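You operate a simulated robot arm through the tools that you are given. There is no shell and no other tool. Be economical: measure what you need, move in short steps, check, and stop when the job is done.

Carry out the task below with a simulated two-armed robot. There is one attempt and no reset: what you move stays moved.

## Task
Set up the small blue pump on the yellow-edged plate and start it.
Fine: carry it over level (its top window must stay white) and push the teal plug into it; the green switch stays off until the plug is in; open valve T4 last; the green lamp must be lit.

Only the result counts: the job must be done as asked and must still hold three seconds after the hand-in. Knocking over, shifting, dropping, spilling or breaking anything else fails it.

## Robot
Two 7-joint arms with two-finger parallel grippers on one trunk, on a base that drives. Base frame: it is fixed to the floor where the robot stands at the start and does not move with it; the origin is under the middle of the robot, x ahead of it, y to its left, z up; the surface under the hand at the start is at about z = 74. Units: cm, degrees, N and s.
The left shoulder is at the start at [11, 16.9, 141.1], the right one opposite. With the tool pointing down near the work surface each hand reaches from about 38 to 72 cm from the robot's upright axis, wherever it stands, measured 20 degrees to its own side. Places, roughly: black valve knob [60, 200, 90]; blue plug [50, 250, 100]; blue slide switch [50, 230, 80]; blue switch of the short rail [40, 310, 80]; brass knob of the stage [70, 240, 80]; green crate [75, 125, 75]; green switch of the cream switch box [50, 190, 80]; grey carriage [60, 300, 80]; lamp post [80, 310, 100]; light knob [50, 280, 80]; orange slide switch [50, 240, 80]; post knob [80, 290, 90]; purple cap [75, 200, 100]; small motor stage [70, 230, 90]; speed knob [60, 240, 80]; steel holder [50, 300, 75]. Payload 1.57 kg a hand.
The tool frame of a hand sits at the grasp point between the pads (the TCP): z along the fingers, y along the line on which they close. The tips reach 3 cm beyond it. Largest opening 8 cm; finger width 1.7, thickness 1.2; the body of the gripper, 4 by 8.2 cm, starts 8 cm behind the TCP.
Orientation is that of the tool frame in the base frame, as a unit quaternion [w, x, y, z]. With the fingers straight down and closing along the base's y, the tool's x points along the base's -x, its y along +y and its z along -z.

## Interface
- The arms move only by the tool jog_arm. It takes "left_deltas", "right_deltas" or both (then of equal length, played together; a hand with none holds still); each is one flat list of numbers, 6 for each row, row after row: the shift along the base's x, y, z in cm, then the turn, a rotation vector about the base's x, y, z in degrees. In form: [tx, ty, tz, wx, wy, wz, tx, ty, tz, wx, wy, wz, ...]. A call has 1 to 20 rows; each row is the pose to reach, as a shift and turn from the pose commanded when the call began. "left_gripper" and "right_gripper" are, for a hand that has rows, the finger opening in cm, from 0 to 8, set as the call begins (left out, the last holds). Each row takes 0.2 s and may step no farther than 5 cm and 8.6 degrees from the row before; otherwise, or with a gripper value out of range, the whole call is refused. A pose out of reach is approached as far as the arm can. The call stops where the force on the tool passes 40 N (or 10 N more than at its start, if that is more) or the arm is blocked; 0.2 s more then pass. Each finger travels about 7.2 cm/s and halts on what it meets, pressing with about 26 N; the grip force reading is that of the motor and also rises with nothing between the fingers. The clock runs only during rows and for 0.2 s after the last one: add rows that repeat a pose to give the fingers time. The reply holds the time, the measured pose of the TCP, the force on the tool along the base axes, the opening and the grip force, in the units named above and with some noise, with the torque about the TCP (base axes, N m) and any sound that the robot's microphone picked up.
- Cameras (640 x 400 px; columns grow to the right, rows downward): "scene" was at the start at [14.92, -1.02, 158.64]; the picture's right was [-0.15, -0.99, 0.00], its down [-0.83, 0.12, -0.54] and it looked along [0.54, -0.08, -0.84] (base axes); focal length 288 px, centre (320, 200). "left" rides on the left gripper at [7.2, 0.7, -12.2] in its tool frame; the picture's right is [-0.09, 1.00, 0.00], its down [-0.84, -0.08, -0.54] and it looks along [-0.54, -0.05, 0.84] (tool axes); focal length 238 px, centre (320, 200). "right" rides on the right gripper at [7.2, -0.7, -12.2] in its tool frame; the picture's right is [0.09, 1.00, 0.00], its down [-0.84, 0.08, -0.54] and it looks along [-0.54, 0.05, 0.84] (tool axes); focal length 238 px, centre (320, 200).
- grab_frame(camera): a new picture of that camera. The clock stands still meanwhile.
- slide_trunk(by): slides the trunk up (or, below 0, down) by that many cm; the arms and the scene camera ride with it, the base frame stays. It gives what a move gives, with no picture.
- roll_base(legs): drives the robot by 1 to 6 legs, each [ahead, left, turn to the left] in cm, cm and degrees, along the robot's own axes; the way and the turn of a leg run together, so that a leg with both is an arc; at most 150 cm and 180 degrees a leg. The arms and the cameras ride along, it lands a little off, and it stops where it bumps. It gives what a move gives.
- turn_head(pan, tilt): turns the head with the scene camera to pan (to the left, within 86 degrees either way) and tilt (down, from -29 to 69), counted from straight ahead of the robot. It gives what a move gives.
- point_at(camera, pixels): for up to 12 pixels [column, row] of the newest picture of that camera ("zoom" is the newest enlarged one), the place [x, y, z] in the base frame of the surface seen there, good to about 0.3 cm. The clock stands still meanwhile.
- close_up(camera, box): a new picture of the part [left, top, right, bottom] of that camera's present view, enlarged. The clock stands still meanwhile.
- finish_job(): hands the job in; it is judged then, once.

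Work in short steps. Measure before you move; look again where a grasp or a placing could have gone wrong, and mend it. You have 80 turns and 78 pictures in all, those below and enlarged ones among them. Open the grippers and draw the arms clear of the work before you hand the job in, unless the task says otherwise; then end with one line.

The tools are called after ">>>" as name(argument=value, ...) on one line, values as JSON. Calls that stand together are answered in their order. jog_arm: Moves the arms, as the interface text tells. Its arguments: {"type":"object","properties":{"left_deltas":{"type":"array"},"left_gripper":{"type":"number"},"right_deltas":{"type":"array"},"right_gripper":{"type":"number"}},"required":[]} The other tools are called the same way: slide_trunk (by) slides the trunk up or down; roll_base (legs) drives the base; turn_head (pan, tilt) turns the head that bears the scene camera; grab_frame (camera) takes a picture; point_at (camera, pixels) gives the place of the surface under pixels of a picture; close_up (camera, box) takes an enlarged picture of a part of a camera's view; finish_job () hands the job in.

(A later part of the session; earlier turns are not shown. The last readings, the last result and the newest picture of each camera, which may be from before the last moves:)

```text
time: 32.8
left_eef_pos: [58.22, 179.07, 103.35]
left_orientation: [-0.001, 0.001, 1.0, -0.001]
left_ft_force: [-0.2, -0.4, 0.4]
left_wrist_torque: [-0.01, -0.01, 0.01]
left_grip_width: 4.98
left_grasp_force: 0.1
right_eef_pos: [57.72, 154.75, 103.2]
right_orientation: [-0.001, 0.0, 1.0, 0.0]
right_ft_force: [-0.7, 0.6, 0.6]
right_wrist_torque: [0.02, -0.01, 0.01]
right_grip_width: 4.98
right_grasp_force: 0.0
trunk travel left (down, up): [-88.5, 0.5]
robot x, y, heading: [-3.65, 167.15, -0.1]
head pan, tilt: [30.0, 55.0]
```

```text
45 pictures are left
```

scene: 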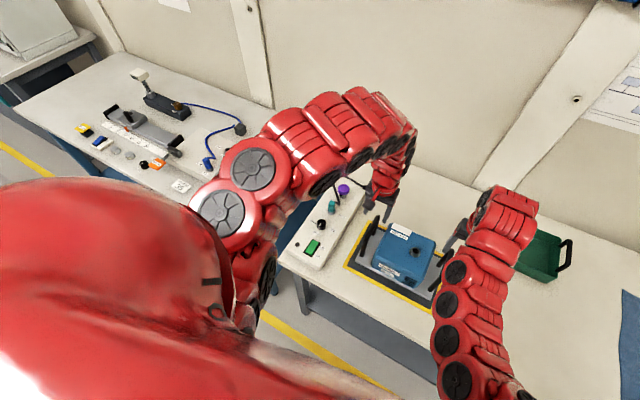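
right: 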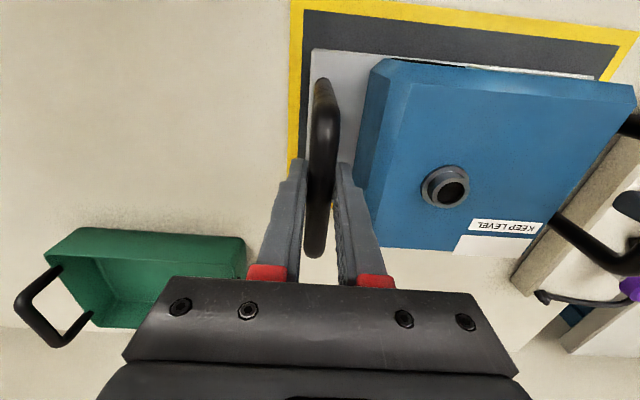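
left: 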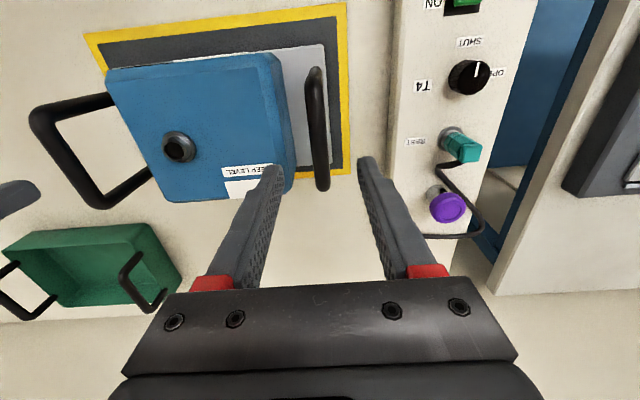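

Pump stands on the plate. Now I enlarge the switch box in the left camera to study plug and holder.

>>> close_up(camera="left", box=[380, 0, 540, 260])

>>> close_up(camera="scene", box=[270, 160, 450, 300])

```text
1.54 times, centred on (460, 130) of left
```

zoom: 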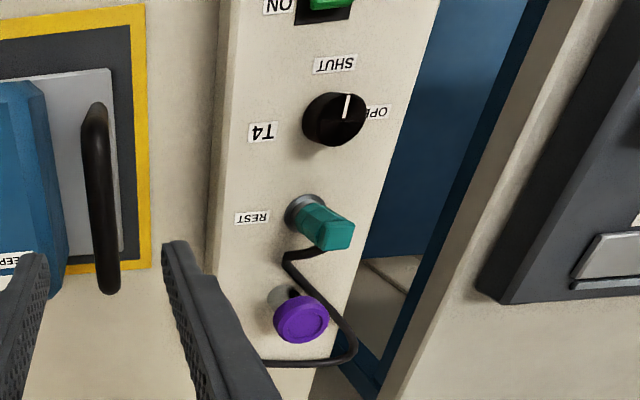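

```text
2.86 times, centred on (360, 230) of scene
```

zoom: 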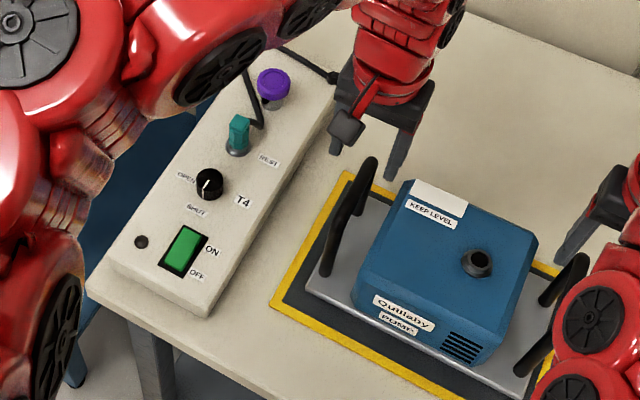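

Knob pointer is at SHUT (toward −x); OPEN is toward +y: a −90° turn. I enlarge the plug and measure it.

>>> close_up(camera="left", box=[420, 110, 500, 160])

>>> point_at(camera="zoom", pixels=[[320, 200], [400, 260], [260, 150], [480, 250], [460, 300], [180, 150], [330, 260], [420, 200]])

```text
8.00 times, centred on (460, 135) of left
```

zoom: 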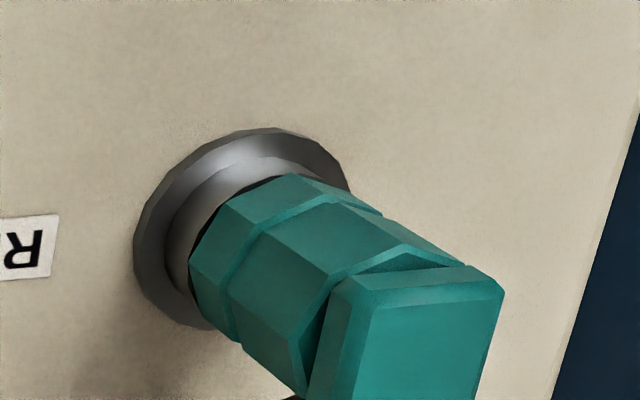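

```text
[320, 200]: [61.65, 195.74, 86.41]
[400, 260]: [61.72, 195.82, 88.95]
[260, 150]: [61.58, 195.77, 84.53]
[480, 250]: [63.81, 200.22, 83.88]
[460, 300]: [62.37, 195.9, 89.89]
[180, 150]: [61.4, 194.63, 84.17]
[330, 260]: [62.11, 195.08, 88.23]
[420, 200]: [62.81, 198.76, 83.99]
```

I need the full plug top; another crop.

>>> close_up(camera="left", box=[425, 120, 505, 170])

>>> point_at(camera="zoom", pixels=[[330, 210], [445, 205], [415, 330], [300, 330], [370, 270], [270, 300], [235, 320], [160, 200], [230, 130], [150, 240], [460, 220], [360, 350]])

```text
8.00 times, centred on (465, 145) of left
```

zoom: 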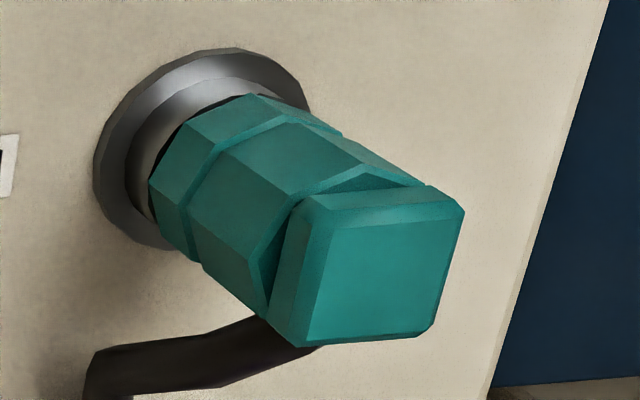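

```text
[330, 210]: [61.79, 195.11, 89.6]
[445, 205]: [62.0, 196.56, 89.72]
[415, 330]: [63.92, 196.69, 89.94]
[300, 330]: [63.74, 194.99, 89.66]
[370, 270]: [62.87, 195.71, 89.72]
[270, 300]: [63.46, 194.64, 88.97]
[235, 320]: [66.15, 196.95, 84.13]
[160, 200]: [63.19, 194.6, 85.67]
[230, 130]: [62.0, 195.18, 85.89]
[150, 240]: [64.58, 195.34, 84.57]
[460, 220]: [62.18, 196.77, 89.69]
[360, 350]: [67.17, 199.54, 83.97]
```

Plug top: x 61.7–63.9, y 194.7–196.8, z 89.7; the cable leaves toward +x, so closing along y is right. I drive 4 ahead and 14 left to reach it well.

>>> roll_base(legs=[[3.5, 14, 0]])

>>> turn_head(pan=10, tilt=58)

>>> grab_frame(camera="scene")

```text
time: 34.1
left_eef_pos: [61.66, 193.13, 103.37]
left_orientation: [-0.001, -0.001, 1.0, 0.0]
left_ft_force: [-0.4, -0.6, 0.1]
left_wrist_torque: [0.04, 0.02, 0.0]
left_grip_width: 5.03
left_grasp_force: 0.1
right_eef_pos: [61.33, 168.61, 103.16]
right_orientation: [-0.002, -0.001, 1.0, 0.001]
right_ft_force: [0.6, 0.5, 0.1]
right_wrist_torque: [-0.01, 0.02, 0.02]
right_grip_width: 4.97
right_grasp_force: 0.1
trunk travel left (down, up): [-88.5, 0.5]
robot x, y, heading: [-0.23, 181.05, 0.1]
head pan, tilt: [30.0, 55.0]
```

```text
time: 35.0
left_eef_pos: [61.73, 193.27, 103.32]
left_orientation: [-0.001, -0.001, 1.0, -0.001]
left_ft_force: [-0.7, -0.6, -1.2]
left_wrist_torque: [-0.01, 0.0, 0.0]
left_grip_width: 4.98
left_grasp_force: 0.1
right_eef_pos: [61.47, 168.88, 103.16]
right_orientation: [-0.002, -0.001, 1.0, -0.001]
right_ft_force: [-0.5, 0.4, -0.8]
right_wrist_torque: [-0.02, 0.0, 0.03]
right_grip_width: 4.98
right_grasp_force: 0.0
trunk travel left (down, up): [-88.5, 0.5]
robot x, y, heading: [0.03, 180.74, 0.1]
head pan, tilt: [10.0, 58.0]
```

```text
40 pictures are left
```

scene: 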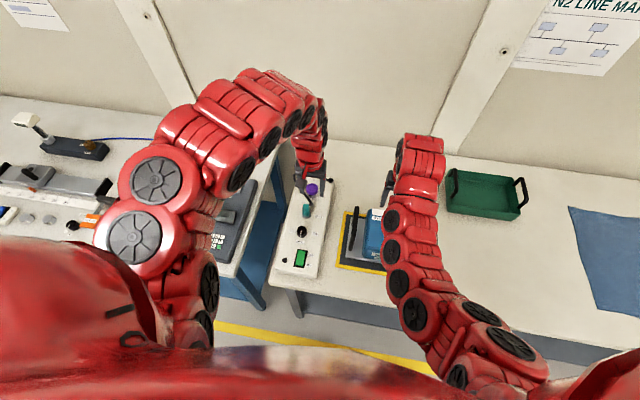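

Left hand to directly above the plug at z≈94, opening 5.

>>> jog_arm(left_deltas=[0.6, 1.3, 0, 0, 0, 0, 1.1, 2.5, -2, 0, 0, 0, 1.1, 2.5, -5.5, 0, 0, 0, 1.1, 2.5, -9.3, 0, 0, 0, 1.1, 2.5, -9.3, 0, 0, 0])

>>> grab_frame(camera="left")

```text
time: 36.1
left_eef_pos: [62.83, 195.62, 94.0]
left_orientation: [0.0, -0.001, 1.0, 0.0]
left_ft_force: [-1.5, 0.0, -0.4]
left_wrist_torque: [-0.01, 0.01, 0.0]
left_grip_width: 5.03
left_grasp_force: 0.1
right_eef_pos: [61.32, 168.87, 103.2]
right_orientation: [-0.001, 0.0, 1.0, -0.001]
right_ft_force: [0.2, 0.9, -0.3]
right_wrist_torque: [-0.03, 0.05, 0.01]
right_grip_width: 5.0
right_grasp_force: 0.1
trunk travel left (down, up): [-88.5, 0.5]
robot x, y, heading: [-0.31, 180.8, 0.3]
head pan, tilt: [10.0, 58.0]
```

```text
39 pictures are left
```

left: 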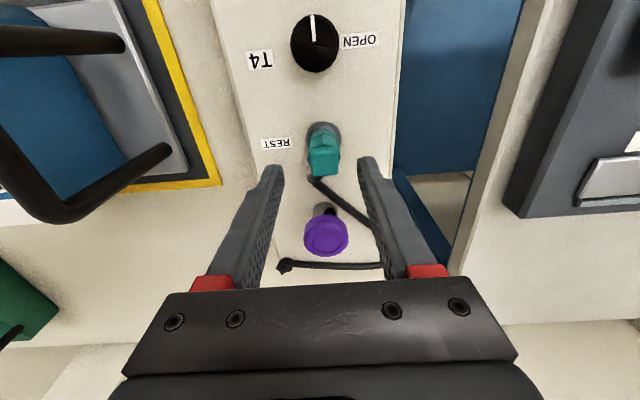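

>>> point_at(camera="left", pixels=[[323, 167], [316, 165], [331, 165], [323, 150], [323, 132]])

```text
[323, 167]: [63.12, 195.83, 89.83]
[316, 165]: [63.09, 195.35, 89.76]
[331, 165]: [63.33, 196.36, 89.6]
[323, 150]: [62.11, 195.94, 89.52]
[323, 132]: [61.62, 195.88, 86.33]
```

Plug centre ≈(62.7,195.85). Lower to z≈88.1 and close.

>>> jog_arm(left_deltas=[-0.1, 0.25, -3, 0, 0, 0, -0.1, 0.25, -5.9, 0, 0, 0, -0.1, 0.25, -5.9, 0, 0, 0])

>>> jog_arm(left_deltas=[0, 0, 0, 0, 0, 0, 0, 0, 0, 0, 0, 0, 0, 0, 0, 0, 0, 0, 0, 0, 0, 0, 0, 0], left_gripper=0)

>>> grab_frame(camera="left")

```text
time: 37.0
left_eef_pos: [62.76, 196.11, 88.15]
left_orientation: [-0.001, 0.0, 1.0, -0.001]
left_ft_force: [-0.2, -0.6, 0.7]
left_wrist_torque: [0.0, 0.02, 0.04]
left_grip_width: 4.98
left_grasp_force: 0.1
right_eef_pos: [61.35, 168.74, 103.2]
right_orientation: [-0.001, -0.002, 1.0, -0.001]
right_ft_force: [0.1, 0.0, 0.0]
right_wrist_torque: [0.02, 0.03, 0.0]
right_grip_width: 4.98
right_grasp_force: 0.0
trunk travel left (down, up): [-88.5, 0.5]
robot x, y, heading: [-0.04, 180.97, 0.5]
head pan, tilt: [10.0, 58.0]
```

```text
time: 38.0
left_eef_pos: [62.81, 196.05, 88.08]
left_orientation: [0.0, 0.0, 1.0, -0.001]
left_ft_force: [0.5, -3.5, -0.2]
left_wrist_torque: [-0.1, -0.13, -0.04]
left_grip_width: 2.58
left_grasp_force: 25.6
right_eef_pos: [61.33, 168.79, 103.13]
right_orientation: [-0.001, -0.001, 1.0, -0.001]
right_ft_force: [-0.5, 0.0, 0.0]
right_wrist_torque: [0.02, 0.0, 0.01]
right_grip_width: 5.02
right_grasp_force: 0.1
trunk travel left (down, up): [-88.5, 0.5]
robot x, y, heading: [-0.47, 180.92, -0.0]
head pan, tilt: [10.0, 58.0]
```

```text
38 pictures are left
```

left: 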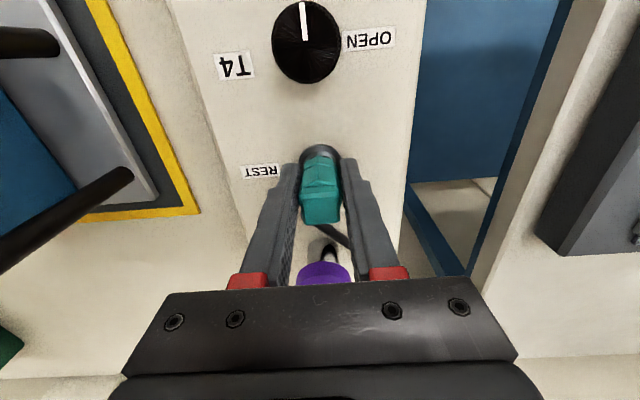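

Gripped. Pull straight up 9 cm.

>>> jog_arm(left_deltas=[0, 0, 0.7, 0, 0, 0, 0, 0, 1.5, 0, 0, 0, 0, 0, 3, 0, 0, 0, 0, 0, 5, 0, 0, 0, 0, 0, 7, 0, 0, 0, 0, 0, 9, 0, 0, 0, 0, 0, 9, 0, 0, 0])

>>> grab_frame(camera="left")

```text
time: 39.5
left_eef_pos: [62.76, 195.94, 96.93]
left_orientation: [0.0, -0.001, 1.0, -0.001]
left_ft_force: [-0.9, -0.7, -0.1]
left_wrist_torque: [0.01, 0.01, 0.03]
left_grip_width: 2.57
left_grasp_force: 26.3
right_eef_pos: [61.42, 168.73, 103.12]
right_orientation: [-0.001, -0.001, 1.0, -0.001]
right_ft_force: [0.7, 0.2, 0.6]
right_wrist_torque: [0.0, -0.02, -0.01]
right_grip_width: 5.01
right_grasp_force: 0.1
trunk travel left (down, up): [-88.5, 0.5]
robot x, y, heading: [-0.29, 181.03, 0.4]
head pan, tilt: [10.0, 58.0]
```

```text
37 pictures are left
```

left: 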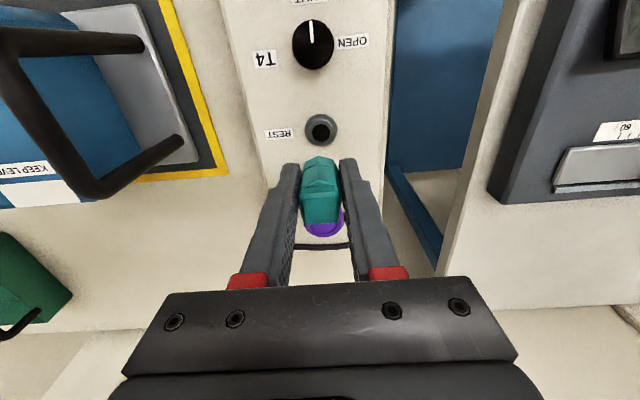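

Plug is out. I measure the empty rest hole (321,130) for reference, lift to z≈104, then roll right 32 cm so the plug comes over the pump port.

>>> point_at(camera="left", pixels=[[321, 117], [321, 146], [307, 130], [336, 130], [321, 131]])

>>> jog_arm(left_deltas=[0, 0, 3, 0, 0, 0, 0, 0, 6, 0, 0, 0, 0, 0, 7.5, 0, 0, 0, 0, 0, 7.5, 0, 0, 0], right_deltas=[0, 0, 0, 0, 0, 0, 0, -2, 0, 0, 0, 0, 0, -4, 0, 0, 0, 0, 0, -4, 0, 0, 0, 0])

```text
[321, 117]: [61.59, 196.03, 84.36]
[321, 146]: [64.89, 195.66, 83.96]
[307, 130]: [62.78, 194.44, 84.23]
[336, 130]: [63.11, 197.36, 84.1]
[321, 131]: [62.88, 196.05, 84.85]
```

```text
time: 40.5
left_eef_pos: [62.66, 195.97, 104.43]
left_orientation: [-0.003, -0.001, 1.0, -0.001]
left_ft_force: [1.0, -0.3, -0.7]
left_wrist_torque: [-0.01, 0.01, 0.03]
left_grip_width: 2.58
left_grasp_force: 26.0
right_eef_pos: [61.21, 164.72, 103.04]
right_orientation: [-0.001, -0.001, 1.0, -0.001]
right_ft_force: [-0.1, 0.4, -0.5]
right_wrist_torque: [-0.04, 0.01, -0.01]
right_grip_width: 5.0
right_grasp_force: 0.0
trunk travel left (down, up): [-88.5, 0.5]
robot x, y, heading: [-0.25, 180.94, 0.2]
head pan, tilt: [10.0, 58.0]
```

>>> roll_base(legs=[[-2, -30, 0]])

>>> grab_frame(camera="left")

```text
time: 42.6
left_eef_pos: [60.82, 166.28, 104.36]
left_orientation: [-0.001, -0.002, 1.0, -0.001]
left_ft_force: [0.2, -0.4, -0.5]
left_wrist_torque: [-0.01, -0.01, -0.01]
left_grip_width: 2.54
left_grasp_force: 25.9
right_eef_pos: [59.36, 135.12, 103.14]
right_orientation: [0.0, -0.002, 1.0, -0.001]
right_ft_force: [0.4, -0.7, 0.4]
right_wrist_torque: [0.0, 0.02, 0.02]
right_grip_width: 5.01
right_grasp_force: 0.0
trunk travel left (down, up): [-88.5, 0.5]
robot x, y, heading: [-2.46, 150.79, 0.4]
head pan, tilt: [10.0, 58.0]
```

```text
36 pictures are left
```

left: 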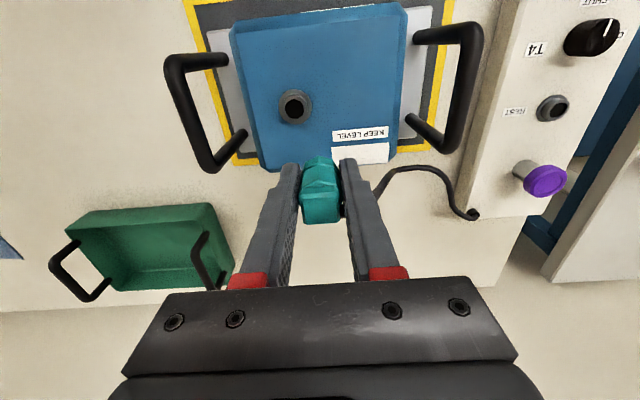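

Port visible at (295,106). Measure it.

>>> point_at(camera="left", pixels=[[295, 92], [295, 122], [278, 107], [312, 107], [295, 107], [303, 96]])

>>> close_up(camera="left", box=[255, 80, 335, 130])

>>> point_at(camera="zoom", pixels=[[320, 80], [320, 330], [190, 210], [450, 210], [320, 200], [320, 120], [320, 290], [230, 205], [420, 205]])

```text
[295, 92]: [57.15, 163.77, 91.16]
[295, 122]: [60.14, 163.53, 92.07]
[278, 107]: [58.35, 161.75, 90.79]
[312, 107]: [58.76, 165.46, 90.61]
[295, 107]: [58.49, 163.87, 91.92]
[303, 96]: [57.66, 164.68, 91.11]
```

```text
8.00 times, centred on (295, 105) of left
```

zoom: 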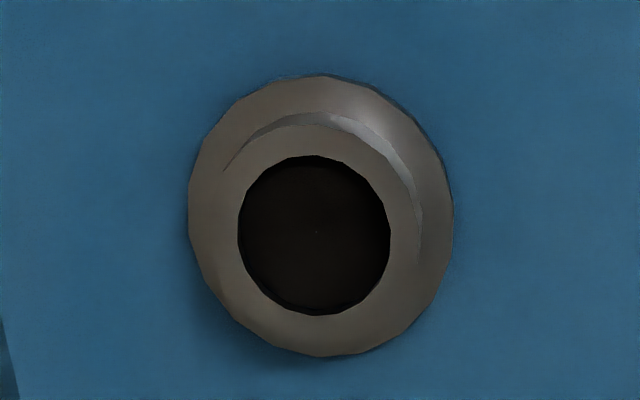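

```text
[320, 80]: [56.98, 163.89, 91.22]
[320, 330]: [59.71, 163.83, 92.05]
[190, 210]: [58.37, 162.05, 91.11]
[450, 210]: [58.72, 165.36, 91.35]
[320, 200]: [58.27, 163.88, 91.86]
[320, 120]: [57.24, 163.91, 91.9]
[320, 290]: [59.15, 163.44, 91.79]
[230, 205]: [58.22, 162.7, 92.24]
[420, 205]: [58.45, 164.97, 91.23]
```

Port centre ≈(58.65,163.75), rim z≈92. Move above it at z≈100 and look.

>>> jog_arm(left_deltas=[-1.1, -1.3, 0, 0, 0, 0, -2.15, -2.5, -1, 0, 0, 0, -2.15, -2.5, -4, 0, 0, 0, -2.15, -2.5, -4, 0, 0, 0])

>>> grab_frame(camera="left")

>>> close_up(camera="left", box=[280, 120, 360, 220])

```text
time: 43.6
left_eef_pos: [58.86, 163.73, 100.38]
left_orientation: [-0.001, -0.001, 1.0, 0.0]
left_ft_force: [0.3, 0.6, 0.0]
left_wrist_torque: [-0.03, 0.01, -0.02]
left_grip_width: 2.59
left_grasp_force: 26.0
left hand out of reach, approached as far as the arm can: row 1, 2
right_eef_pos: [59.38, 135.08, 103.2]
right_orientation: [-0.001, -0.003, 1.0, 0.0]
right_ft_force: [-0.5, 0.2, 0.7]
right_wrist_torque: [-0.03, 0.03, -0.02]
right_grip_width: 5.0
right_grasp_force: 0.0
trunk travel left (down, up): [-88.5, 0.5]
robot x, y, heading: [-1.86, 150.84, 0.4]
head pan, tilt: [10.0, 58.0]
```

```text
34 pictures are left
```

left: 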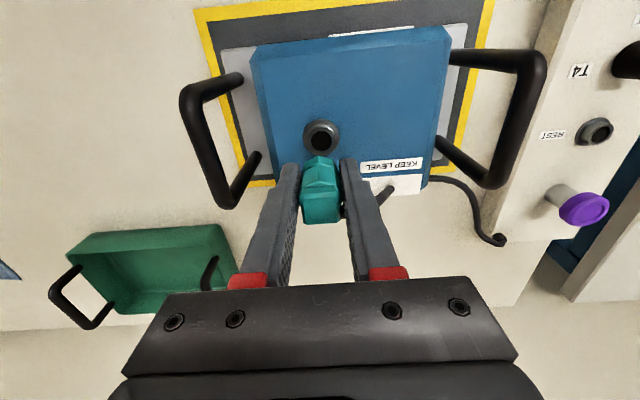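

```text
4.00 times, centred on (320, 170) of left
```

zoom: 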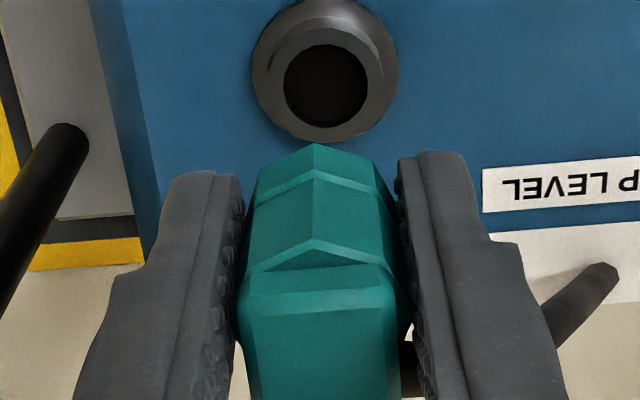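

>>> point_at(camera="zoom", pixels=[[328, 132], [275, 85], [378, 85], [326, 36], [326, 80]])

>>> jog_arm(left_deltas=[-0.25, 0, -1.5, 0, 0, 0, -0.25, 0.05, -3, 0, 0, 0, -0.25, 0.05, -3, 0, 0, 0])

>>> close_up(camera="left", box=[280, 120, 360, 220])

```text
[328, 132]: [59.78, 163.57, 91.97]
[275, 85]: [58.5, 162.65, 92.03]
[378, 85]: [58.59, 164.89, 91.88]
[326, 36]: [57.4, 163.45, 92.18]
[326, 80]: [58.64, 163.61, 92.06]
```

```text
time: 44.4
left_eef_pos: [58.4, 163.66, 97.33]
left_orientation: [-0.002, -0.002, 1.0, -0.001]
left_ft_force: [-0.6, 0.0, -0.2]
left_wrist_torque: [0.0, -0.02, 0.01]
left_grip_width: 2.58
left_grasp_force: 25.9
right_eef_pos: [59.17, 134.98, 103.06]
right_orientation: [-0.001, -0.003, 1.0, -0.001]
right_ft_force: [0.7, -0.2, 0.3]
right_wrist_torque: [0.03, 0.0, 0.0]
right_grip_width: 5.02
right_grasp_force: 0.1
trunk travel left (down, up): [-88.5, 0.5]
robot x, y, heading: [-2.5, 150.9, 0.2]
head pan, tilt: [10.0, 58.0]
```

```text
4.00 times, centred on (320, 170) of left
```

zoom: 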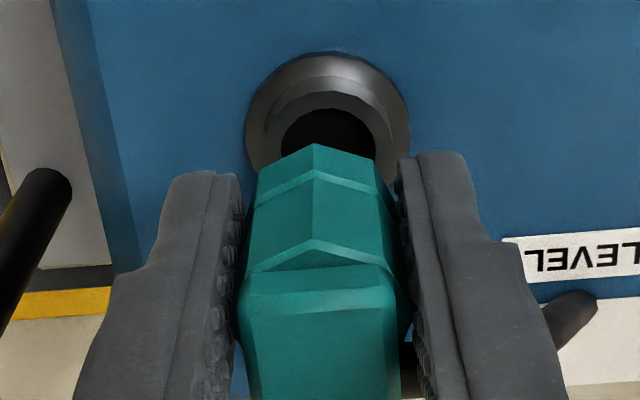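

Aligned with the port within ~0.15 cm. Descend in small steps, watching force.

>>> jog_arm(left_deltas=[0.1, 0.05, -0.4, 0, 0, 0, 0.1, 0.05, -0.8, 0, 0, 0, 0.1, 0.05, -1.2, 0, 0, 0, 0.1, 0.05, -1.6, 0, 0, 0, 0.1, 0.05, -2.0, 0, 0, 0, 0.1, 0.05, -2.3, 0, 0, 0])

>>> close_up(camera="left", box=[280, 120, 360, 220])

```text
time: 45.8
left_eef_pos: [58.56, 163.76, 95.02]
left_orientation: [-0.003, -0.002, 1.0, -0.001]
left_ft_force: [-2.5, 1.0, -2.8]
left_wrist_torque: [-0.01, 0.06, 0.0]
left_grip_width: 2.58
left_grasp_force: 25.9
right_eef_pos: [59.37, 134.93, 103.16]
right_orientation: [0.0, -0.003, 1.0, 0.0]
right_ft_force: [0.4, -0.3, -0.2]
right_wrist_torque: [-0.02, 0.0, -0.03]
right_grip_width: 5.01
right_grasp_force: 0.1
trunk travel left (down, up): [-88.5, 0.5]
robot x, y, heading: [-2.1, 151.03, 0.8]
head pan, tilt: [10.0, 58.0]
```

```text
4.00 times, centred on (320, 170) of left
```

zoom: 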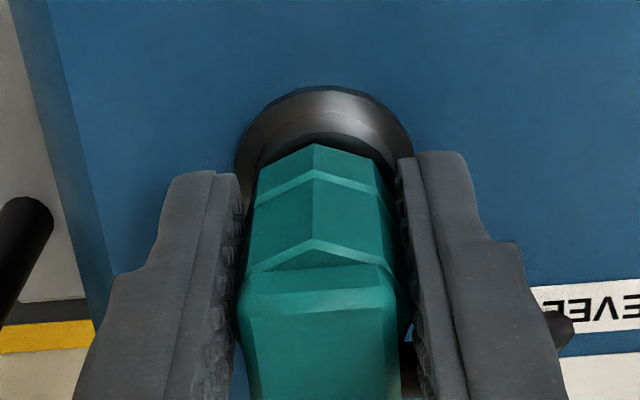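

Entering the port, light forces. Continue pushing in 0.25 steps.

>>> jog_arm(left_deltas=[0, 0, -0.25, 0, 0, 0, 0, 0, -0.5, 0, 0, 0, 0, 0, -0.75, 0, 0, 0, 0, 0, -1.0, 0, 0, 0, 0, 0, -1.2, 0, 0, 0])

>>> close_up(camera="left", box=[280, 120, 360, 220])

```text
time: 46.5
left_eef_pos: [58.44, 163.79, 95.15]
left_orientation: [0.002, -0.002, 1.0, -0.001]
left_ft_force: [-12.6, 0.3, 29.7]
left_wrist_torque: [0.49, 0.33, -0.13]
left_grip_width: 2.56
left_grasp_force: 26.5
right_eef_pos: [58.96, 134.89, 103.54]
right_orientation: [0.0, -0.002, 1.0, -0.001]
right_ft_force: [0.0, -0.5, 0.6]
right_wrist_torque: [0.03, -0.01, -0.01]
right_grip_width: 4.98
right_grasp_force: 0.2
trunk travel left (down, up): [-88.5, 0.5]
robot x, y, heading: [-2.41, 151.29, 0.5]
head pan, tilt: [10.0, 58.0]
stopped in row 3 (left hand): the force on the tool passed its limit at 45 N (the readings are from after the stop); the commanded pose is now the measured one
```

```text
4.00 times, centred on (320, 170) of left
```

zoom: 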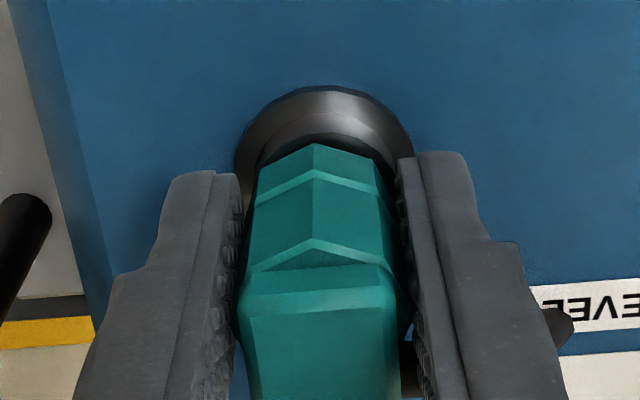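

Stopped at 45 N at z≈95.15, just the depth predicted from the rest socket (88.1+7.1). I inspect the seat from the scene camera.

>>> grab_frame(camera="scene")

>>> grab_frame(camera="right")

```text
29 pictures are left
```

scene: 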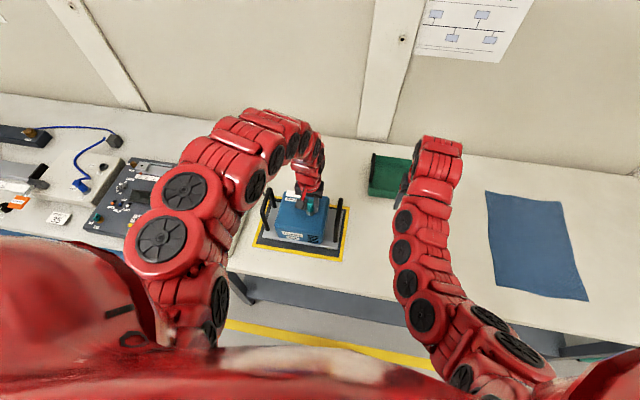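

```text
28 pictures are left
```

right: 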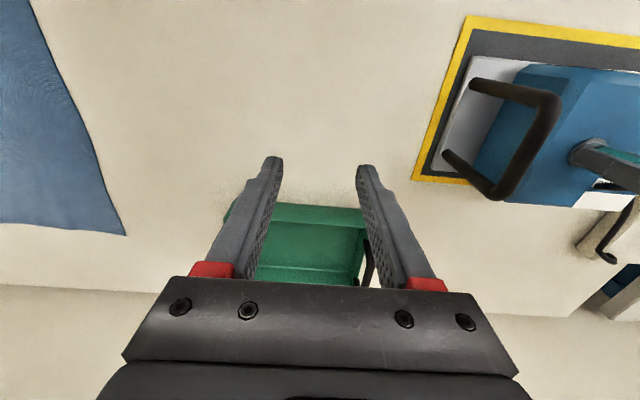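

>>> close_up(camera="right", box=[540, 110, 640, 190])

>>> close_up(camera="scene", box=[280, 180, 340, 220])

```text
5.00 times, centred on (590, 150) of right
```

zoom: 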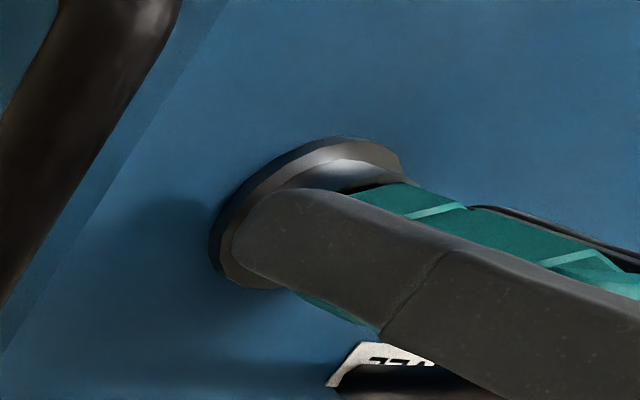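

```text
10.00 times, centred on (310, 200) of scene
```

zoom: 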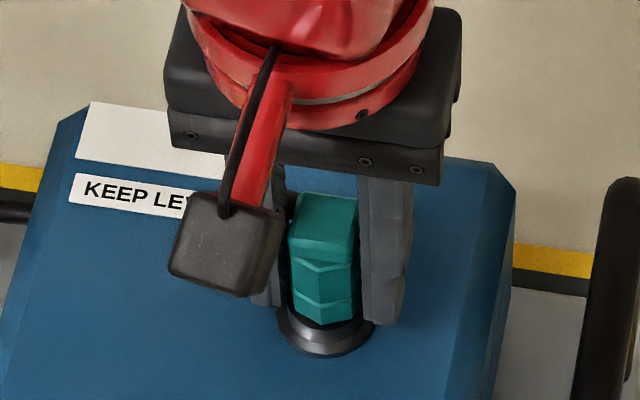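

Fingertips (z≈92.1) may be touching the socket flange. I check the plug's top height against the 96.8 expected when fully in.

>>> point_at(camera="zoom", pixels=[[325, 215], [335, 205], [310, 235], [325, 260], [325, 318], [325, 345], [430, 250]])

```text
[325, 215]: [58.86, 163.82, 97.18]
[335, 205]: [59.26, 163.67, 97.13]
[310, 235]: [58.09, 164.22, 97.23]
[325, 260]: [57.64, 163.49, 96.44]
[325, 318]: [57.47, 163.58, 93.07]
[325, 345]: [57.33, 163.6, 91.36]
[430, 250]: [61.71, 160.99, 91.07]
```

The plug top is 97.2, perhaps 0.3 cm proud. I release, rise above it, close the fingers and push on its top.

>>> jog_arm(left_deltas=[0.1, 0, 0.1, 0, 0, 0, 0.1, 0, 0.1, 0, 0, 0, 0.1, 0, 0.1, 0, 0, 0, 0.1, 0, 2, 0, 0, 0, 0.1, 0, 4, 0, 0, 0, 0.1, 0, 6.5, 0, 0, 0, 0.1, 0, 6.5, 0, 0, 0], left_gripper=4.5)

>>> close_up(camera="left", box=[270, 100, 370, 200])

```text
time: 48.1
left_eef_pos: [58.88, 163.69, 101.26]
left_orientation: [0.001, -0.001, 1.0, -0.001]
left_ft_force: [0.1, -0.9, -0.4]
left_wrist_torque: [-0.01, -0.02, 0.04]
left_grip_width: 4.48
left_grasp_force: 0.1
right_eef_pos: [59.47, 134.94, 103.13]
right_orientation: [-0.002, -0.002, 1.0, -0.001]
right_ft_force: [-0.2, 0.0, -0.2]
right_wrist_torque: [-0.02, 0.01, -0.04]
right_grip_width: 5.0
right_grasp_force: 0.1
trunk travel left (down, up): [-88.5, 0.5]
robot x, y, heading: [-1.91, 151.17, 0.3]
head pan, tilt: [10.0, 58.0]
```

```text
4.00 times, centred on (320, 150) of left
```

zoom: 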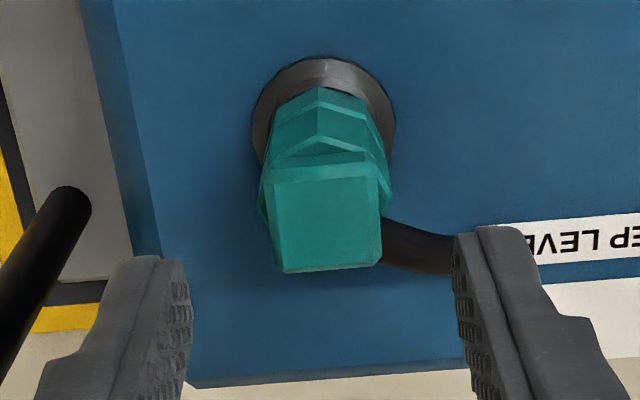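

>>> point_at(camera="zoom", pixels=[[280, 180], [375, 180], [285, 262], [375, 258], [327, 220], [320, 95], [300, 125]])

```text
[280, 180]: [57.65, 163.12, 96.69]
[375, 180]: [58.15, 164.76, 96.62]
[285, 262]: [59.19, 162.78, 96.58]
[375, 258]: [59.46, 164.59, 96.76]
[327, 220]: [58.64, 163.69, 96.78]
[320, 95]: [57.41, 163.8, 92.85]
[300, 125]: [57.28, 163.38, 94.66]
```

From this camera the top is at 96.7, matching the rest depth. I still press on the top with closed fingers to be sure.

>>> jog_arm(left_deltas=[-0.25, 0, 0, 0, 0, 0, -0.25, 0, 0, 0, 0, 0, -0.25, 0, 0, 0, 0, 0, -0.25, 0, -0.5, 0, 0, 0, -0.25, 0, -0.9, 0, 0, 0, -0.25, 0, -1.2, 0, 0, 0, -0.25, 0, -1.5, 0, 0, 0, -0.25, 0, -1.8, 0, 0, 0, -0.25, 0, -2.1, 0, 0, 0, -0.25, 0, -2.4, 0, 0, 0], left_gripper=0)

```text
time: 50.1
left_eef_pos: [58.72, 163.8, 99.74]
left_orientation: [0.005, -0.002, 1.0, -0.001]
left_ft_force: [-7.6, 0.6, 31.6]
left_wrist_torque: [0.04, 0.36, 0.03]
left_grip_width: 0.02
left_grasp_force: 21.3
right_eef_pos: [59.0, 134.89, 103.32]
right_orientation: [-0.001, -0.002, 1.0, -0.001]
right_ft_force: [-0.1, -0.1, 0.6]
right_wrist_torque: [-0.02, 0.01, 0.01]
right_grip_width: 4.99
right_grasp_force: 0.0
trunk travel left (down, up): [-88.5, 0.5]
robot x, y, heading: [-2.48, 150.99, 0.6]
head pan, tilt: [10.0, 58.0]
stopped in row 10 (left hand): the force on the tool passed its limit at 43 N (the readings are from after the stop); the commanded pose is now the measured one
```

The plug is solid at full depth (fingertips at 96.7 under 43 N). I raise the left hand, move the right hand further right, and drive toward the green switch.

>>> jog_arm(left_deltas=[0, 0, 2, 0, 0, 0, 0, 0, 4, 0, 0, 0, 0, 0, 4, 0, 0, 0], right_deltas=[0, -4, 0, 0, 0, 0, 1, -8, 0, 0, 0, 0, 1, -8, 0, 0, 0, 0])

>>> roll_base(legs=[[-7, 26, 0]])

>>> grab_frame(camera="left")

```text
time: 50.9
left_eef_pos: [58.93, 163.92, 103.19]
left_orientation: [0.004, -0.002, 1.0, -0.001]
left_ft_force: [-0.2, 0.9, -0.4]
left_wrist_torque: [0.01, -0.02, 0.05]
left_grip_width: 0.03
left_grasp_force: 21.7
left hand out of reach, approached as far as the arm can: row 2
right_eef_pos: [60.21, 126.86, 103.37]
right_orientation: [-0.001, -0.003, 1.0, -0.002]
right_ft_force: [-0.6, 0.2, 0.0]
right_wrist_torque: [-0.02, -0.02, -0.03]
right_grip_width: 5.0
right_grasp_force: 0.1
trunk travel left (down, up): [-88.5, 0.5]
robot x, y, heading: [-2.37, 151.0, 0.6]
head pan, tilt: [10.0, 58.0]
```

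```text
time: 52.8
left_eef_pos: [51.76, 189.68, 103.19]
left_orientation: [0.003, -0.004, 1.0, -0.001]
left_ft_force: [0.1, 0.3, 0.2]
left_wrist_torque: [0.05, 0.01, 0.02]
left_grip_width: 0.0
left_grasp_force: 21.4
right_eef_pos: [53.23, 152.64, 103.06]
right_orientation: [-0.002, -0.003, 1.0, 0.0]
right_ft_force: [-0.2, -0.9, 0.4]
right_wrist_torque: [0.0, -0.04, 0.02]
right_grip_width: 5.01
right_grasp_force: 0.0
trunk travel left (down, up): [-88.5, 0.5]
robot x, y, heading: [-8.87, 176.84, 0.5]
head pan, tilt: [10.0, 58.0]
```

```text
24 pictures are left
```

left: 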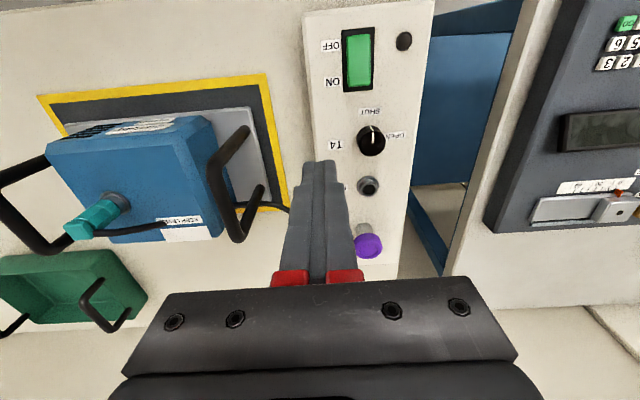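

Plug stays in. The switch is at (358,60): ON end toward +x (lower), OFF toward −x; lamp dark at (404,41). Enlarge and measure.

>>> close_up(camera="left", box=[320, 20, 420, 100])

>>> point_at(camera="zoom", pixels=[[240, 80], [240, 120], [240, 190], [240, 250], [240, 310], [160, 200], [320, 200], [420, 110], [190, 360], [170, 40]])

```text
5.00 times, centred on (370, 60) of left
```

zoom: 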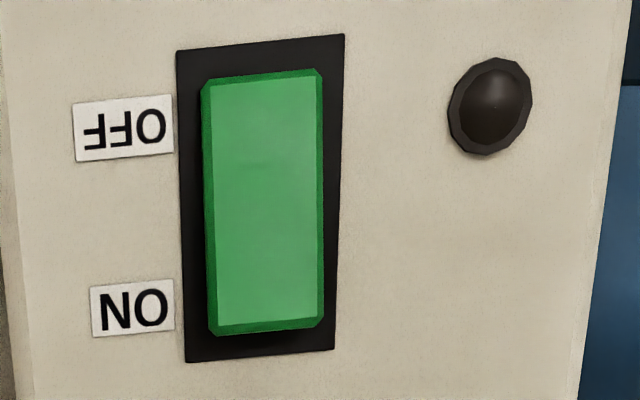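

```text
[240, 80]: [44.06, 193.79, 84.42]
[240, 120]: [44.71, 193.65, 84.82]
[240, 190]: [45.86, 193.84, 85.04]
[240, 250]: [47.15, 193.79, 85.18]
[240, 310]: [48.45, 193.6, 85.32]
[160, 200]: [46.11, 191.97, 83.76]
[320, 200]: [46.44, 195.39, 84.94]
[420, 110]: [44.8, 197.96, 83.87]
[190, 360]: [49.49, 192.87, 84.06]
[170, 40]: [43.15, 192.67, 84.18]
```

Rocker: ON end raised (x≈48.4, y≈194.2, z≈85.3). I bring the closed fingers over it at tip z≈87.5.

>>> jog_arm(left_deltas=[0, 2.5, -2, 0, 0, 0, -0.5, 4.5, -5, 0, 0, 0, -1.5, 4.5, -8.5, 0, 0, 0, -2.8, 4.5, -11, 0, 0, 0, -3.6, 4.5, -12.7, 0, 0, 0, -3.6, 4.5, -12.7, 0, 0, 0])

>>> grab_frame(camera="left")

```text
time: 54.2
left_eef_pos: [47.87, 194.15, 90.53]
left_orientation: [0.005, -0.004, 1.0, -0.001]
left_ft_force: [0.5, -0.4, -0.1]
left_wrist_torque: [0.0, 0.0, 0.01]
left_grip_width: 0.0
left_grasp_force: 21.4
right_eef_pos: [53.03, 152.74, 103.18]
right_orientation: [-0.001, -0.004, 1.0, -0.001]
right_ft_force: [-0.2, 0.8, -0.7]
right_wrist_torque: [-0.01, 0.03, 0.0]
right_grip_width: 5.0
right_grasp_force: 0.1
trunk travel left (down, up): [-88.5, 0.5]
robot x, y, heading: [-9.38, 176.64, 0.7]
head pan, tilt: [10.0, 58.0]
```

```text
22 pictures are left
```

left: 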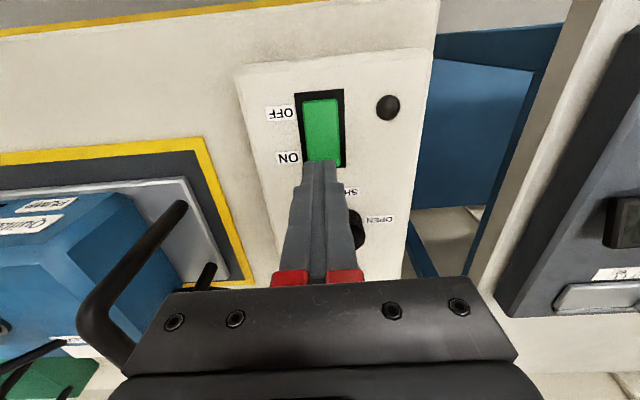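

Lined up with the ON end. Press down in steps.

>>> jog_arm(left_deltas=[0.3, 0.2, -1.2, 0, 0, 0, 0.3, 0.2, -2, 0, 0, 0, 0.3, 0.2, -2.4, 0, 0, 0, 0.3, 0.2, -2.8, 0, 0, 0, 0.3, 0.2, -3.1, 0, 0, 0, 0.3, 0.2, -3.4, 0, 0, 0])

>>> jog_arm(left_deltas=[0, 0, 2, 0, 0, 0, 0, 0, 5, 0, 0, 0, 0, 0, 7, 0, 0, 0, 0, 0, 7, 0, 0, 0])

>>> grab_frame(camera="left")

```text
time: 55.5
left_eef_pos: [48.46, 194.46, 87.83]
left_orientation: [0.007, -0.002, 1.0, -0.001]
left_ft_force: [-7.2, -2.3, 33.2]
left_wrist_torque: [-0.09, 0.49, 0.0]
left_grip_width: 0.03
left_grasp_force: 21.0
right_eef_pos: [52.81, 152.73, 103.35]
right_orientation: [0.0, -0.004, 1.0, 0.001]
right_ft_force: [-0.4, 0.3, -0.4]
right_wrist_torque: [0.0, 0.02, 0.0]
right_grip_width: 4.99
right_grasp_force: 0.1
trunk travel left (down, up): [-88.5, 0.5]
robot x, y, heading: [-9.73, 176.41, 0.5]
head pan, tilt: [10.0, 58.0]
stopped in row 6 (left hand): the force on the tool passed its limit at 46 N (the readings are from after the stop); the commanded pose is now the measured one
```

```text
time: 56.5
left_eef_pos: [48.71, 194.69, 94.5]
left_orientation: [0.006, -0.003, 1.0, -0.001]
left_ft_force: [0.8, 0.2, 0.7]
left_wrist_torque: [0.01, 0.0, -0.03]
left_grip_width: 0.0
left_grasp_force: 21.0
right_eef_pos: [53.12, 152.82, 103.27]
right_orientation: [-0.002, -0.004, 1.0, 0.0]
right_ft_force: [-1.0, -0.5, 1.1]
right_wrist_torque: [0.0, 0.03, 0.0]
right_grip_width: 4.99
right_grasp_force: 0.1
trunk travel left (down, up): [-88.5, 0.5]
robot x, y, heading: [-8.95, 176.4, 0.6]
head pan, tilt: [10.0, 58.0]
```

```text
21 pictures are left
```

left: 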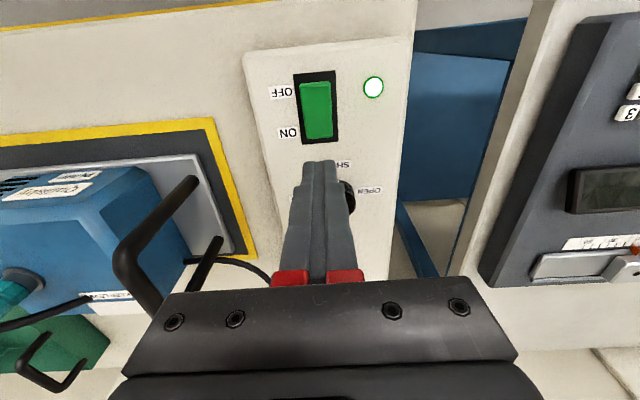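

The green lamp is lit after the switch went ON. Now valve T4: I raise a little and drive 6 cm ahead so the hand comes over the knob.

>>> jog_arm(left_deltas=[0, 0, 3, 0, 0, 0, 0, 0, 3, 0, 0, 0], left_gripper=5)

>>> roll_base(legs=[[6, 0, 0]])

>>> close_up(camera="left", box=[260, 40, 380, 180])

>>> point_at(camera="zoom", pixels=[[320, 200], [320, 260], [320, 300], [280, 280], [360, 280]])

```text
time: 57.1
left_eef_pos: [48.83, 194.6, 97.62]
left_orientation: [0.006, -0.004, 1.0, -0.001]
left_ft_force: [1.0, -0.4, -0.2]
left_wrist_torque: [0.01, 0.03, -0.02]
left_grip_width: 5.0
left_grasp_force: 0.1
right_eef_pos: [53.17, 152.79, 103.18]
right_orientation: [-0.002, -0.004, 1.0, -0.001]
right_ft_force: [-0.1, -0.3, 0.2]
right_wrist_torque: [0.0, -0.01, 0.01]
right_grip_width: 5.01
right_grasp_force: 0.2
trunk travel left (down, up): [-88.5, 0.5]
robot x, y, heading: [-8.97, 176.65, 0.5]
head pan, tilt: [10.0, 58.0]
```

```text
time: 58.1
left_eef_pos: [54.09, 194.62, 97.94]
left_orientation: [0.009, -0.003, 1.0, 0.0]
left_ft_force: [-0.3, -0.1, 0.1]
left_wrist_torque: [0.04, -0.06, 0.0]
left_grip_width: 4.98
left_grasp_force: 0.0
right_eef_pos: [58.58, 152.73, 103.51]
right_orientation: [0.0, -0.004, 1.0, -0.001]
right_ft_force: [0.5, 0.7, -0.7]
right_wrist_torque: [-0.02, -0.01, 0.01]
right_grip_width: 5.0
right_grasp_force: 0.0
trunk travel left (down, up): [-88.5, 0.5]
robot x, y, heading: [-3.55, 176.66, 0.6]
head pan, tilt: [10.0, 58.0]
```

```text
2.86 times, centred on (320, 110) of left
```

zoom: 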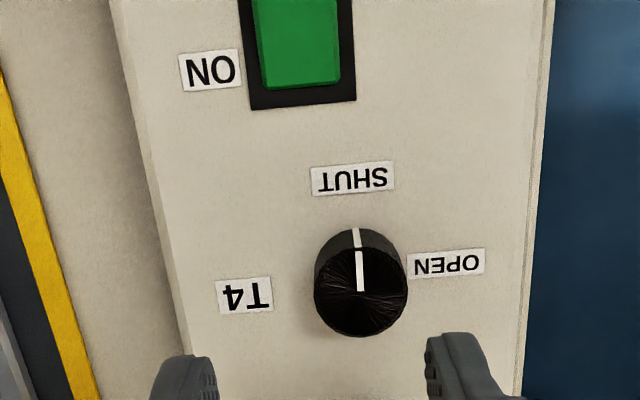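

```text
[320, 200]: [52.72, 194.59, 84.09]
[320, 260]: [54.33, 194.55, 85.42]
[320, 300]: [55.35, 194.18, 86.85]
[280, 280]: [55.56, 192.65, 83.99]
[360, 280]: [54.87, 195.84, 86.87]
```

Knob centre about (361,290) in the zoom. Measure its edges.

>>> point_at(camera="zoom", pixels=[[320, 290], [402, 290], [361, 255], [361, 328], [361, 290]])

```text
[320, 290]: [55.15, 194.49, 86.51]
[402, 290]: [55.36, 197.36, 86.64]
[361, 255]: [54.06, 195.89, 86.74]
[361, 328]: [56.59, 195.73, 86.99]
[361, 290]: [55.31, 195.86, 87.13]
```

Knob centre (55.3,195.9), diameter 3, top 86.8. I yaw the hand +45° while moving over it to z≈93.

>>> jog_arm(left_deltas=[0.3, 0.3, -0.5, 0, 1, 7.5, 0.6, 0.6, -1, 0, 1, 15, 0.9, 0.9, -2, 0, 1, 22.5, 1.2, 1.3, -3, 0, 1, 30, 1.2, 1.3, -4, 0, 1, 37.5, 1.2, 1.3, -5, 0, 1, 45, 1.2, 1.3, -5, 0, 1, 45])

>>> grab_frame(camera="left")

```text
time: 59.7
left_eef_pos: [55.64, 195.94, 92.78]
left_orientation: [-0.002, -0.386, 0.922, 0.002]
left_ft_force: [0.7, 0.4, 0.0]
left_wrist_torque: [0.01, 0.0, 0.01]
left_grip_width: 5.01
left_grasp_force: 0.0
right_eef_pos: [58.94, 152.8, 103.32]
right_orientation: [0.0, -0.005, 1.0, 0.0]
right_ft_force: [0.1, 0.2, 0.1]
right_wrist_torque: [0.0, 0.02, 0.0]
right_grip_width: 4.98
right_grasp_force: 0.0
trunk travel left (down, up): [-88.5, 0.5]
robot x, y, heading: [-3.64, 176.79, 0.9]
head pan, tilt: [10.0, 58.0]
```

```text
19 pictures are left
```

left: 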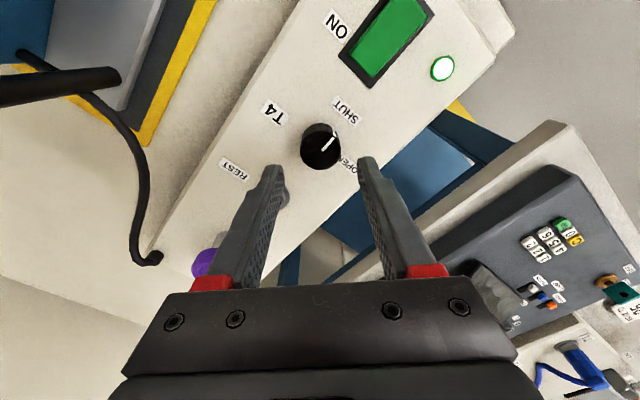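

>>> point_at(camera="left", pixels=[[305, 148], [337, 148], [321, 165], [321, 135], [321, 150]])

```text
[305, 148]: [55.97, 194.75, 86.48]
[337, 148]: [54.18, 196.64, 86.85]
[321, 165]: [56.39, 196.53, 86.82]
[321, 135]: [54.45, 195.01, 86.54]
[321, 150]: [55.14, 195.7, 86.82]
```

Centre (55.25,195.75): correct by (−0.35,−0.15), lower to z≈87.6 and close on the knob.

>>> jog_arm(left_deltas=[-0.35, -0.15, -2, 0, 0, 0, -0.35, -0.15, -4, 0, 0, 0, -0.35, -0.15, -5.1, 0, 0, 0, -0.35, -0.15, -5.1, 0, 0, 0])

>>> jog_arm(left_deltas=[0, 0, 0, 0, 0, 0, 0, 0, 0, 0, 0, 0, 0, 0, 0, 0, 0, 0, 0, 0, 0, 0, 0, 0], left_gripper=0)

```text
time: 60.7
left_eef_pos: [55.13, 195.94, 87.6]
left_orientation: [-0.002, -0.385, 0.923, 0.001]
left_ft_force: [-0.2, 0.1, -0.8]
left_wrist_torque: [0.0, 0.07, 0.0]
left_grip_width: 4.98
left_grasp_force: 0.2
right_eef_pos: [59.0, 152.93, 103.26]
right_orientation: [-0.001, -0.004, 1.0, -0.001]
right_ft_force: [0.5, 0.3, -0.1]
right_wrist_torque: [0.0, 0.01, 0.0]
right_grip_width: 5.04
right_grasp_force: 0.2
trunk travel left (down, up): [-88.5, 0.5]
robot x, y, heading: [-3.64, 176.98, 0.8]
head pan, tilt: [10.0, 58.0]
```

```text
time: 61.7
left_eef_pos: [55.19, 195.67, 87.55]
left_orientation: [-0.003, -0.386, 0.922, 0.001]
left_ft_force: [3.0, -3.6, 0.7]
left_wrist_torque: [-0.52, -0.71, -0.04]
left_grip_width: 3.34
left_grasp_force: 41.0
right_eef_pos: [59.01, 152.89, 103.11]
right_orientation: [-0.002, -0.004, 1.0, 0.0]
right_ft_force: [0.4, -0.7, -0.2]
right_wrist_torque: [-0.02, 0.0, 0.0]
right_grip_width: 5.03
right_grasp_force: 0.2
trunk travel left (down, up): [-88.5, 0.5]
robot x, y, heading: [-3.63, 176.88, 0.8]
head pan, tilt: [10.0, 58.0]
```

Knob gripped (3.3 cm). Turn −90° about z in 7.5° rows.

>>> jog_arm(left_deltas=[0, 0, 0, 0, 0, -7.5, 0, 0, 0, 0, 0, -15, 0, 0, 0, 0, 0, -22.5, 0, 0, 0, 0, 0, -30, 0, 0, 0, 0, 0, -37.5, 0, 0, 0, 0, 0, -45, 0, 0, 0, 0, 0, -52.5, 0, 0, 0, 0, 0, -60, 0, 0, 0, 0, 0, -67.5, 0, 0, 0, 0, 0, -75, 0, 0, 0, 0, 0, -82.5, 0, 0, 0, 0, 0, -90, 0, 0, 0, 0, 0, -90])

>>> grab_frame(camera="left")

```text
time: 64.5
left_eef_pos: [55.34, 196.17, 87.72]
left_orientation: [0.001, 0.38, 0.925, 0.002]
left_ft_force: [-3.2, 28.1, 5.3]
left_wrist_torque: [0.79, 0.9, 0.05]
left_grip_width: 3.35
left_grasp_force: 41.2
right_eef_pos: [58.94, 153.11, 103.34]
right_orientation: [0.0, -0.004, 1.0, -0.003]
right_ft_force: [-0.5, 0.1, -0.3]
right_wrist_torque: [0.01, 0.0, -0.02]
right_grip_width: 5.0
right_grasp_force: 0.1
trunk travel left (down, up): [-88.5, 0.5]
robot x, y, heading: [-3.76, 176.84, 0.5]
head pan, tilt: [10.0, 58.0]
```

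```text
18 pictures are left
```

left: 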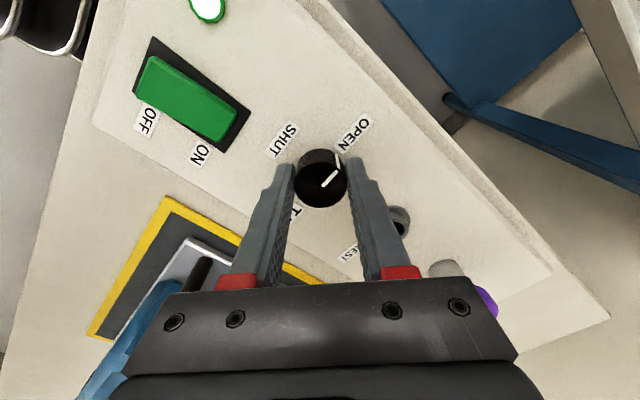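

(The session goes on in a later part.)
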